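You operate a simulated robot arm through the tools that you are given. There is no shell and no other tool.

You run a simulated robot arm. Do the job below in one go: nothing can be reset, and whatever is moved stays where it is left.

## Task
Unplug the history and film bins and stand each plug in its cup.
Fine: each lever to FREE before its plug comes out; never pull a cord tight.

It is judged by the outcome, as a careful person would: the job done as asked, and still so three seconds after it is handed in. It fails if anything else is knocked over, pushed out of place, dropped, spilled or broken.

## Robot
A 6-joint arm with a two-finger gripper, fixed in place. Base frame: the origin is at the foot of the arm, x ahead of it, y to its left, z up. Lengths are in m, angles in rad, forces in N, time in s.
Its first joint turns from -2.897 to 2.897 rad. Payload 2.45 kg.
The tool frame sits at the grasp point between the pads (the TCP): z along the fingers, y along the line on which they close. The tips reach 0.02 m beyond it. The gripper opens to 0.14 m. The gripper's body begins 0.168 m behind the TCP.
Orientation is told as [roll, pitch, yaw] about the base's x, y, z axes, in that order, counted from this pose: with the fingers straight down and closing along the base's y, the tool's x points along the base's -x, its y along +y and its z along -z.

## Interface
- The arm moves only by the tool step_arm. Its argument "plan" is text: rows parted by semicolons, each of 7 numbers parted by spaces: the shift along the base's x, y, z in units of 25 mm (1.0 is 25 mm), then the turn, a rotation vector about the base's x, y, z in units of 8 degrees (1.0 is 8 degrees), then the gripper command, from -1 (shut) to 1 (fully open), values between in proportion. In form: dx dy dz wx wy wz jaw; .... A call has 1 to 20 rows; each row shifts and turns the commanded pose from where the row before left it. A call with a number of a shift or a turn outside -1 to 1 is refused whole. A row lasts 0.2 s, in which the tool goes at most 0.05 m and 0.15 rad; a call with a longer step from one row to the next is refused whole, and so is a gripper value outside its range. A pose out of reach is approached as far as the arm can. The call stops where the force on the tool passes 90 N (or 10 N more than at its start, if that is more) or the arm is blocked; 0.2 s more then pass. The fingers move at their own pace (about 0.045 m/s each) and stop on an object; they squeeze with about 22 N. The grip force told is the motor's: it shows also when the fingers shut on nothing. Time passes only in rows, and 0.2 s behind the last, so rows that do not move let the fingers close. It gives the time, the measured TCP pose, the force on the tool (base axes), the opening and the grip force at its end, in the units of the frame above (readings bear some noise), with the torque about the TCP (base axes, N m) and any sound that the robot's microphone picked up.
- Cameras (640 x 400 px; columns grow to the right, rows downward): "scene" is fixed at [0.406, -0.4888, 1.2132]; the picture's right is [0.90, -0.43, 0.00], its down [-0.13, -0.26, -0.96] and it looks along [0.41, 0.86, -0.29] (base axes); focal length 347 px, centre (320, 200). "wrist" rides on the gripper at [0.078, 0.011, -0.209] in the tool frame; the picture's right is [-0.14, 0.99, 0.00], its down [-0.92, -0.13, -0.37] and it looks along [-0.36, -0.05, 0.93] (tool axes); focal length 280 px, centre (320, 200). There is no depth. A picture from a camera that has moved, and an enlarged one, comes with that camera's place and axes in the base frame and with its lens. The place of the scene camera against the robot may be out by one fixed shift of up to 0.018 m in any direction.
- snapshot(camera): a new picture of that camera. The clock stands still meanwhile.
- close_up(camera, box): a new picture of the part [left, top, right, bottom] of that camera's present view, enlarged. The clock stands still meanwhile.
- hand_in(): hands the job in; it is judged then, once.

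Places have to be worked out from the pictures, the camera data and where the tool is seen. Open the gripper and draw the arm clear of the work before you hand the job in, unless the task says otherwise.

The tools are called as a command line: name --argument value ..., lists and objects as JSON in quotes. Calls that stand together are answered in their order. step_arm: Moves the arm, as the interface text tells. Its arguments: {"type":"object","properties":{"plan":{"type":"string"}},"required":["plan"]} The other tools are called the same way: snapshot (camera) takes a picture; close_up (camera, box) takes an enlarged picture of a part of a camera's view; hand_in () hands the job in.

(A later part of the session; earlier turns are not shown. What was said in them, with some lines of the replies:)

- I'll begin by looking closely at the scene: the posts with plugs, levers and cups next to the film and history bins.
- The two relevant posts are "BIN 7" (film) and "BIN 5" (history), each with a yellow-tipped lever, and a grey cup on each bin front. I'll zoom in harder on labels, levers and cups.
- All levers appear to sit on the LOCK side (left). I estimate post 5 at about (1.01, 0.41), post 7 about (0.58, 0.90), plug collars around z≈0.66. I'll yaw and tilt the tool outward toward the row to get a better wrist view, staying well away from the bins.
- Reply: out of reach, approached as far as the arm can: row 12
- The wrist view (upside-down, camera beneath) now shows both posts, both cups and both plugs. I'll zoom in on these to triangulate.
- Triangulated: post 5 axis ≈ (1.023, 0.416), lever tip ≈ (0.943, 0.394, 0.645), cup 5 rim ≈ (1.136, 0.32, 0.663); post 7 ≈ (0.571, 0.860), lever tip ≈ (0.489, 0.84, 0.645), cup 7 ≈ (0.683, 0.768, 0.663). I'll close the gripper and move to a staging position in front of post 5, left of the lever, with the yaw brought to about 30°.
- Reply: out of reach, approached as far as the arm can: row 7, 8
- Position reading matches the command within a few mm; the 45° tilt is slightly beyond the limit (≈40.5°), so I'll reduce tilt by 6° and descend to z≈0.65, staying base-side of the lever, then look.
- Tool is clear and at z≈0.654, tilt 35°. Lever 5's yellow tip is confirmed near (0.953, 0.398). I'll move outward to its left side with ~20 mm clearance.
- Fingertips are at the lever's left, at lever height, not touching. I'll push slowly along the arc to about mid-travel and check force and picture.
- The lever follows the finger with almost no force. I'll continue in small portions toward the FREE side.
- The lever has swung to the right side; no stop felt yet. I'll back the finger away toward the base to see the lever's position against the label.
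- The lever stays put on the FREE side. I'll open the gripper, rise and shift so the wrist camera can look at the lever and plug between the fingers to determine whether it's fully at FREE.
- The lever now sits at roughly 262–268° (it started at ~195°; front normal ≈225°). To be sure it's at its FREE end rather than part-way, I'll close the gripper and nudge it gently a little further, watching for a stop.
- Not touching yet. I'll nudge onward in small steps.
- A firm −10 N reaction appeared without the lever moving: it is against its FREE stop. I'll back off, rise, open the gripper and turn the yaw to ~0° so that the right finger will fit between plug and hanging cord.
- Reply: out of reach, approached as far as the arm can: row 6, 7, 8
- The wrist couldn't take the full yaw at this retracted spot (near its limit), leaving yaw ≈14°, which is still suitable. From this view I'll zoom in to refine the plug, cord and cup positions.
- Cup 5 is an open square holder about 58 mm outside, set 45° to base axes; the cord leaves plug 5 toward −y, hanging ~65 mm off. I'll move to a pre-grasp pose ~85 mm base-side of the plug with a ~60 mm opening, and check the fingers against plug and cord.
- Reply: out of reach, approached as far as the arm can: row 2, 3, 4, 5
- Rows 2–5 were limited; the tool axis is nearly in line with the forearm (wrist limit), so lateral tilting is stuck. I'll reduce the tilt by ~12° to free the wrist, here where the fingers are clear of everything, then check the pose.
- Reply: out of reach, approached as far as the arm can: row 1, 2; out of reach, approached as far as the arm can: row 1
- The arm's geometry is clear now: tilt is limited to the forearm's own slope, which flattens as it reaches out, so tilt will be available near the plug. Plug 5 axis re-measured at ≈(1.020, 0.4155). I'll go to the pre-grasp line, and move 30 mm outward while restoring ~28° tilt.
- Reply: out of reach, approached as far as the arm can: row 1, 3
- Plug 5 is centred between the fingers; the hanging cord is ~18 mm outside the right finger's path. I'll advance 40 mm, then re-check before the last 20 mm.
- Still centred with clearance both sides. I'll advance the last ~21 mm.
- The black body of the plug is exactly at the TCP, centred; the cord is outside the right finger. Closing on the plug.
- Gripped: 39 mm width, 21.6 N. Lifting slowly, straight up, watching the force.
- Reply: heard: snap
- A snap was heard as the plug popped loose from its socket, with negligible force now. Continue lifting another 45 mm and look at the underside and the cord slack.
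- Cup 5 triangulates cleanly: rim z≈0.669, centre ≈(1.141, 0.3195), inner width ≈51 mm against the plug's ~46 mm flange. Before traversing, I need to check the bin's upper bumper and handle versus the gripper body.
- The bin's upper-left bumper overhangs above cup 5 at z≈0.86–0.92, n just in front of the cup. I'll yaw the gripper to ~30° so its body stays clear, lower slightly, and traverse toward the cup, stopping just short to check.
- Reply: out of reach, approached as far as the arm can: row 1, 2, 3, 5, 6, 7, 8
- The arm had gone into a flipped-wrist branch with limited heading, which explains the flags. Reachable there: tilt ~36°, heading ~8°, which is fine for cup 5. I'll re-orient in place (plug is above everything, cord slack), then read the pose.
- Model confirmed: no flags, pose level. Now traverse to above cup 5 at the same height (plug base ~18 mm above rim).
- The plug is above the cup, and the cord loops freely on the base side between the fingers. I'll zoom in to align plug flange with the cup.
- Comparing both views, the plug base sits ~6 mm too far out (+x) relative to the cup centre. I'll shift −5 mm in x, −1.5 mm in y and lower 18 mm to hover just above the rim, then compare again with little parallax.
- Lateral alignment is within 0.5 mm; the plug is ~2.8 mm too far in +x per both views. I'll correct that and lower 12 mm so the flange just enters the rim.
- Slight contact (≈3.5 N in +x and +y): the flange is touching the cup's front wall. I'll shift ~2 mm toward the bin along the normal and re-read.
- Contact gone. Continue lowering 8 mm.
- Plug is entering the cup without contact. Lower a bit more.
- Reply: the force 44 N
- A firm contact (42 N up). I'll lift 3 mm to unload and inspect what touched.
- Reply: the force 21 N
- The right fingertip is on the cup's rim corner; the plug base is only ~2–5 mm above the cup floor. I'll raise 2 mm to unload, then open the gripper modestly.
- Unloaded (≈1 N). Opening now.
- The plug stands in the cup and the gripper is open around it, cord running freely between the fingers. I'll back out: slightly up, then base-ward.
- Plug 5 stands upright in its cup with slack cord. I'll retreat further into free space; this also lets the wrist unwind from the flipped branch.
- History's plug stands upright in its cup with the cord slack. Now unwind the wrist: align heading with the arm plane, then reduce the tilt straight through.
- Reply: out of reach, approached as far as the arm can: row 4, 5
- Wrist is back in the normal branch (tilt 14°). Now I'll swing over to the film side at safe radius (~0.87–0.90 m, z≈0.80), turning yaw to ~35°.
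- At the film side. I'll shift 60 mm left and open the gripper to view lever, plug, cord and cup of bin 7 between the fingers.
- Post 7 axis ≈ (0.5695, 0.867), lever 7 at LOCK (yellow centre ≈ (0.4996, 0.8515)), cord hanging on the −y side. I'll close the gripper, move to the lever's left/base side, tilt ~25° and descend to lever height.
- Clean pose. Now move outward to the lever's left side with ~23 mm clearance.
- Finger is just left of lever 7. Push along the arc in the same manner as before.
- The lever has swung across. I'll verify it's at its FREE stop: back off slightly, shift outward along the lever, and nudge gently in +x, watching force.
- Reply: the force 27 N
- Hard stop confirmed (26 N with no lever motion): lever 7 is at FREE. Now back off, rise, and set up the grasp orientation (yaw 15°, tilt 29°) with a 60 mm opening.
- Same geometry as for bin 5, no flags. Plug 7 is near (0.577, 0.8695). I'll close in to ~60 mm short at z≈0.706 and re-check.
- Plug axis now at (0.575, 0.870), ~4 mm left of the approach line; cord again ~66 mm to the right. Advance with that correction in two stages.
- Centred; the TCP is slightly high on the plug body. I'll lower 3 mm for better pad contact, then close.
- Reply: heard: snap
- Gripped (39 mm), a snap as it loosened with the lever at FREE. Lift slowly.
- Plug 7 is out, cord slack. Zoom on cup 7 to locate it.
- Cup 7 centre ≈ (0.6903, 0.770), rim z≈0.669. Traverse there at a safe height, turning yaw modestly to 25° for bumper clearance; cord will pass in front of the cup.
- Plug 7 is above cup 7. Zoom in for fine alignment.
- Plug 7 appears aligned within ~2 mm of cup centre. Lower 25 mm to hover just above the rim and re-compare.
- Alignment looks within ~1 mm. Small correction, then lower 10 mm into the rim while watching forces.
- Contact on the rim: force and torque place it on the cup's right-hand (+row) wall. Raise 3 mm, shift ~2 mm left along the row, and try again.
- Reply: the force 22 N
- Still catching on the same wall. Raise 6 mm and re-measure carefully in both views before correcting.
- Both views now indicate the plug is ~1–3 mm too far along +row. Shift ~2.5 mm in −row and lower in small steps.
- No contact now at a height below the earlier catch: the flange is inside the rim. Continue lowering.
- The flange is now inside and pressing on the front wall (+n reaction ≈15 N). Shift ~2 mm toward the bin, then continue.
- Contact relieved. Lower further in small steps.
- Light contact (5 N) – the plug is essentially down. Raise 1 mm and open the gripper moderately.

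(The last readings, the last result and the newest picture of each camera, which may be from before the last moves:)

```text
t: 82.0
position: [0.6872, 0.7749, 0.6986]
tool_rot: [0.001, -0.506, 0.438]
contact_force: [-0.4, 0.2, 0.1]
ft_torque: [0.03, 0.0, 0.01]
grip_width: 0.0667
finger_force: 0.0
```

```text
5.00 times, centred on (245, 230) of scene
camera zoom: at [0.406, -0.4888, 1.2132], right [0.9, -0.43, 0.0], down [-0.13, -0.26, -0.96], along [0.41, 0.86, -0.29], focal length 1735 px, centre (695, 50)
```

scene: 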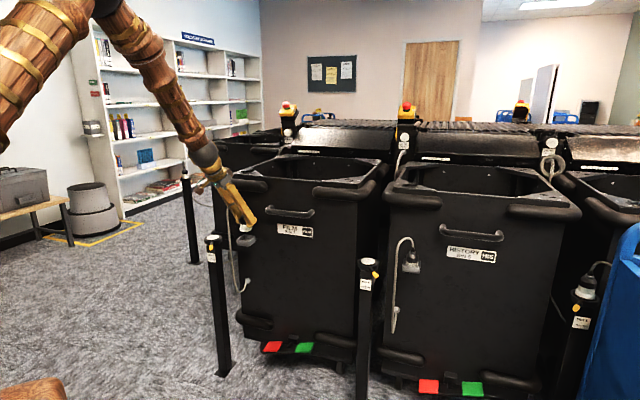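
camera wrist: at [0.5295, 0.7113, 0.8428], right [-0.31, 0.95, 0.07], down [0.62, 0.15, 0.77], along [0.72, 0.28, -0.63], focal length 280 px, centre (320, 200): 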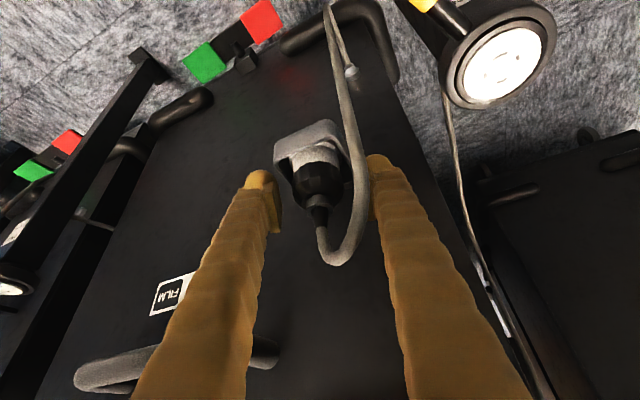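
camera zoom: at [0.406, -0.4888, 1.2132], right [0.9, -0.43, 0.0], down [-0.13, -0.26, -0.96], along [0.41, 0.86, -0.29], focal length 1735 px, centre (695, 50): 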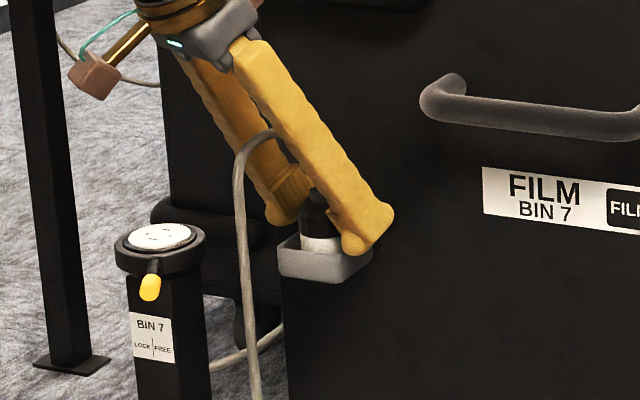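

Film's plug rests in its cup. Open wider to give the cord more room, then back out slightly up and base-ward.

step_arm --plan "0 0 0.1 0 0 0 0.4; 0 0 0.2 0 0 0 0.5; -0.1 -0.05 0.2 0 0 0 0.5; -0.4 -0.19 0.2 0 0 0 0.5; -0.7 -0.33 0.1 0 0 0 0.5; -0.8 -0.37 0.1 0 0 0 0.5; 0 0 0 0 0 0 0.5"

snapshot --camera "wrist"

close_up --camera "scene" --box '[200, 190, 290, 300]'

```text
t: 83.6
position: [0.6404, 0.7512, 0.7182]
tool_rot: [0.001, -0.507, 0.439]
contact_force: [-0.7, -0.4, 0.0]
ft_torque: [0.01, -0.01, 0.03]
grip_width: 0.1047
finger_force: 0.0
```

```text
taken
camera wrist: at [0.4816, 0.6875, 0.8637], right [-0.31, 0.95, 0.07], down [0.62, 0.15, 0.77], along [0.72, 0.28, -0.63], focal length 280 px, centre (320, 200)
```

wrist: 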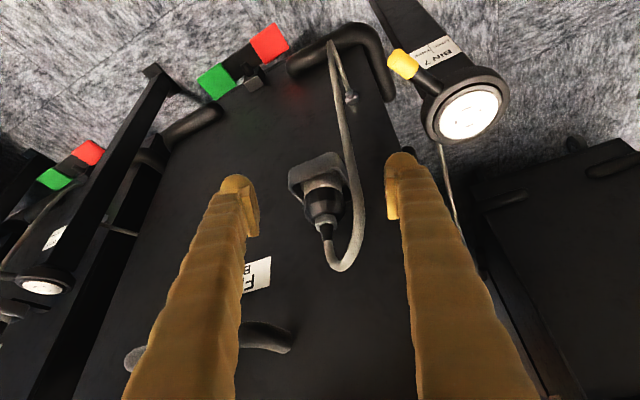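

```text
3.64 times, centred on (245, 245) of scene
camera zoom: at [0.406, -0.4888, 1.2132], right [0.9, -0.43, 0.0], down [-0.13, -0.26, -0.96], along [0.41, 0.86, -0.29], focal length 1262 px, centre (593, 36)
```

zoom: 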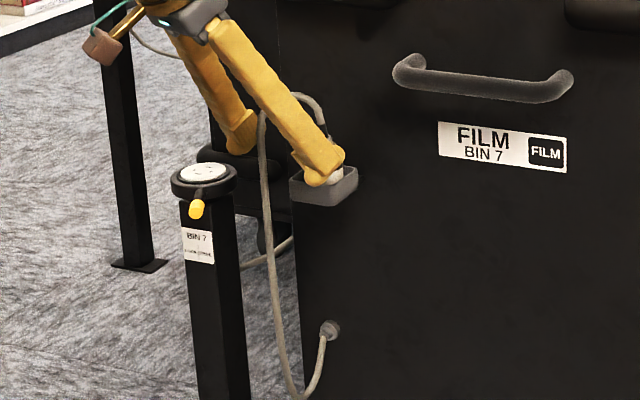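

Clear so far. Continue retreating base-ward and upward.

step_arm --plan "-0.8 -0.37 0.1 0 0 0 0.5; -0.8 -0.37 0.1 0 0 0 0.5; -0.8 -0.37 0.2 0 0 0 0.5; -0.8 -0.37 0.3 0 0 0 0.5; -0.8 -0.37 0.4 0 0 0 0.5; -0.5 -0.3 0.6 0 0 0 0.5; 0 0 0 0 0 0 0.5"

snapshot --camera "scene"

close_up --camera "scene" --box '[200, 200, 290, 310]'

close_up --camera "scene" --box '[350, 220, 440, 340]'

snapshot --camera "wrist"

```text
t: 85.2
position: [0.5241, 0.6965, 0.7663]
tool_rot: [-0.001, -0.508, 0.437]
contact_force: [-1.1, -0.4, -0.6]
ft_torque: [-0.04, -0.01, -0.01]
grip_width: 0.1051
finger_force: 0.1
```

```text
taken
```

scene: 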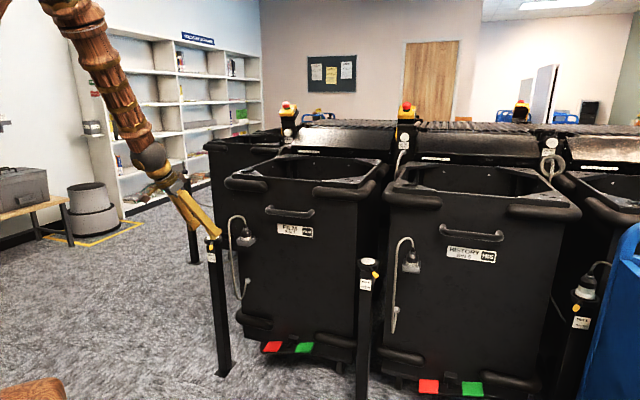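

```text
3.64 times, centred on (245, 255) of scene
camera zoom: at [0.406, -0.4888, 1.2132], right [0.9, -0.43, 0.0], down [-0.13, -0.26, -0.96], along [0.41, 0.86, -0.29], focal length 1262 px, centre (593, 0)
```

zoom: 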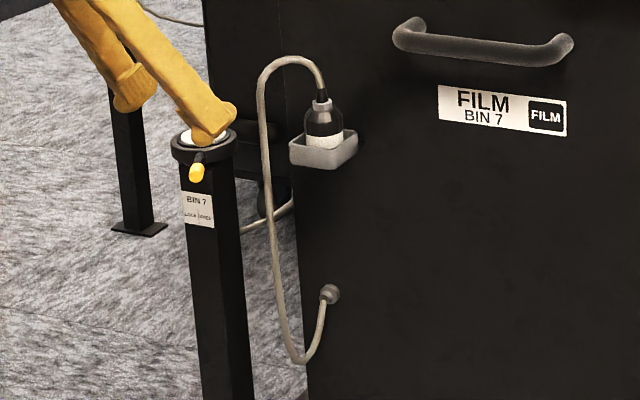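

```text
3.33 times, centred on (395, 280) of scene
camera zoom: at [0.406, -0.4888, 1.2132], right [0.9, -0.43, 0.0], down [-0.13, -0.26, -0.96], along [0.41, 0.86, -0.29], focal length 1157 px, centre (70, -67)
```

zoom: 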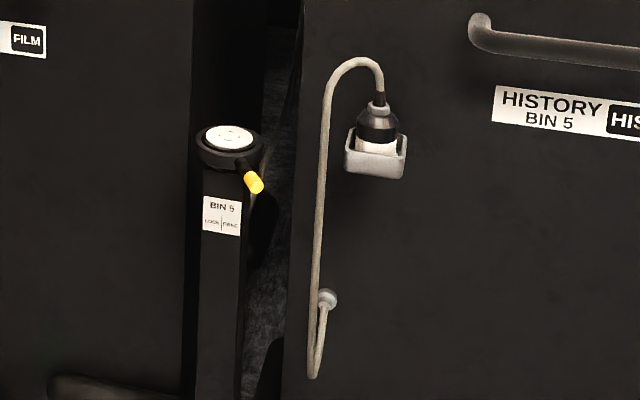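

```text
taken
camera wrist: at [0.3666, 0.6343, 0.9101], right [-0.31, 0.95, 0.07], down [0.62, 0.15, 0.77], along [0.72, 0.28, -0.63], focal length 280 px, centre (320, 200)
```

wrist: 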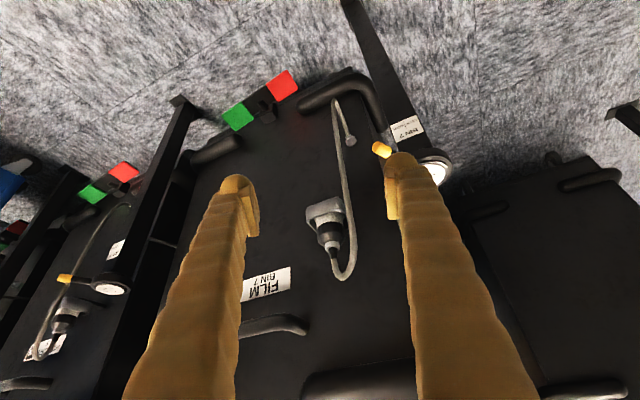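

Both plugs are in their cups with slack cords and both levers at FREE. I'll check closely that each stands properly, then withdraw the arm fully.

close_up --camera "scene" --box '[228, 212, 262, 256]'

close_up --camera "scene" --box '[395, 236, 430, 280]'

close_up --camera "wrist" --box '[290, 180, 370, 280]'

step_arm --plan "-0.7 -0.5 0.6 0 0 0 0.5; -0.7 -0.5 0.7 0 0 0 0.5; -0.5 -0.7 0.7 0 0 0 0.5; -0.2 -0.9 0.7 0 0 0 0.5; 0 -0.9 0.7 0 0 0 0.5; 0 0 0 0 0 0 0.5"

```text
9.09 times, centred on (245, 234) of scene
camera zoom: at [0.406, -0.4888, 1.2132], right [0.9, -0.43, 0.0], down [-0.13, -0.26, -0.96], along [0.41, 0.86, -0.29], focal length 3154 px, centre (1002, -109)
```

zoom: 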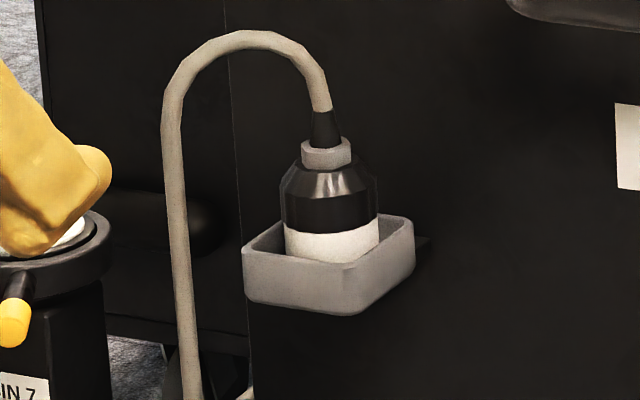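

```text
9.09 times, centred on (412, 258) of scene
camera zoom: at [0.406, -0.4888, 1.2132], right [0.9, -0.43, 0.0], down [-0.13, -0.26, -0.96], along [0.41, 0.86, -0.29], focal length 3154 px, centre (-521, -327)
```

zoom: 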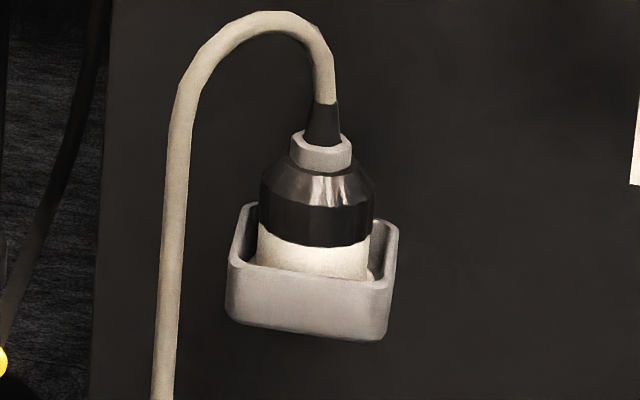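

```text
4.00 times, centred on (330, 230) of wrist
camera zoom: at [0.3666, 0.6343, 0.9101], right [-0.31, 0.95, 0.07], down [0.62, 0.15, 0.77], along [0.72, 0.28, -0.63], focal length 1122 px, centre (280, 80)
```

zoom: 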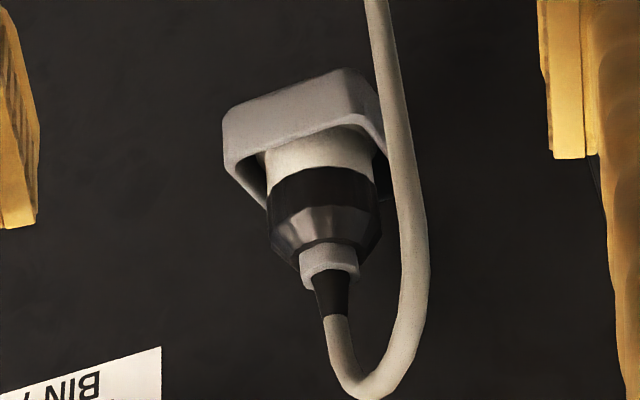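

```text
t: 86.6
position: [0.4745, 0.6103, 0.8468]
tool_rot: [0.001, -0.508, 0.44]
contact_force: [1.2, -0.3, -0.4]
ft_torque: [0.04, 0.0, 0.03]
grip_width: 0.1048
finger_force: 0.0
```

Both plugs stand upright in their cups. A last move back with the gripper fully open and one final look before handing in.

step_arm --plan "0 -0.9 0.5 0 0 0 1; 0 -0.9 0.5 0 0 0 1; 0.2 -0.9 0.4 0 0 0 1; 0.2 -0.5 0.2 0 0 0 1; 0 0 0 0 0 0 1; 0 0 0 0 0 0 1"

snapshot --camera "scene"

close_up --camera "scene" --box '[180, 200, 430, 360]'

```text
t: 88.0
position: [0.4827, 0.5325, 0.8882]
tool_rot: [-0.002, -0.507, 0.437]
contact_force: [-0.7, -0.4, -0.1]
ft_torque: [0.01, 0.02, -0.02]
grip_width: 0.1401
finger_force: 0.0
```

```text
taken
```

scene: 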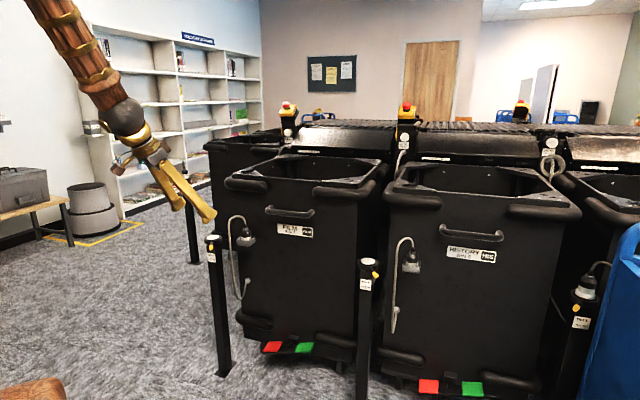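

```text
2.50 times, centred on (305, 280) of scene
camera zoom: at [0.406, -0.4888, 1.2132], right [0.9, -0.43, 0.0], down [-0.13, -0.26, -0.96], along [0.41, 0.86, -0.29], focal length 867 px, centre (358, 0)
```

zoom: 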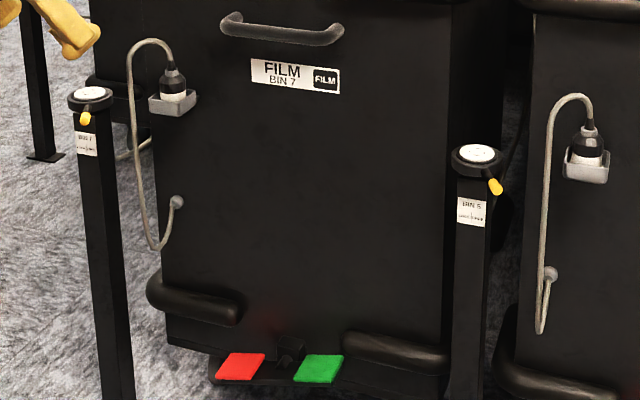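

Both levers are at FREE. Both plugs stand upright in their cups with slack cords, nothing else has been disturbed, and the arm is clear with the gripper open. Handing in.

hand_in

```text
The job is handed in.
```

The history (bin 5) and film (bin 7) bins are both unplugged, and each plug is standing upright in its cup. I handed the job in, but no verdict came back.

- **Levers:** I moved each lever to its FREE end before touching its plug, and nudged each one against its stop to confirm. Both were still at FREE in the last picture.
- **Cords:** both stayed slack the whole time, including during the lifts.
- **Plugs:** I heard a snap as each plug came loose. Bin 5's came on the lift; bin 7's came as the gripper closed on it, with its lever already at FREE.
- **Contact with the cups:** a fingertip pressed on the rim of bin 5's cup with about 42 N for a moment. Bin 7's plug caught on its cup rim twice before it went in. I saw no damage to either cup.

Nothing else looked moved or knocked in the final view. The arm is clear of the bins with the gripper fully open.
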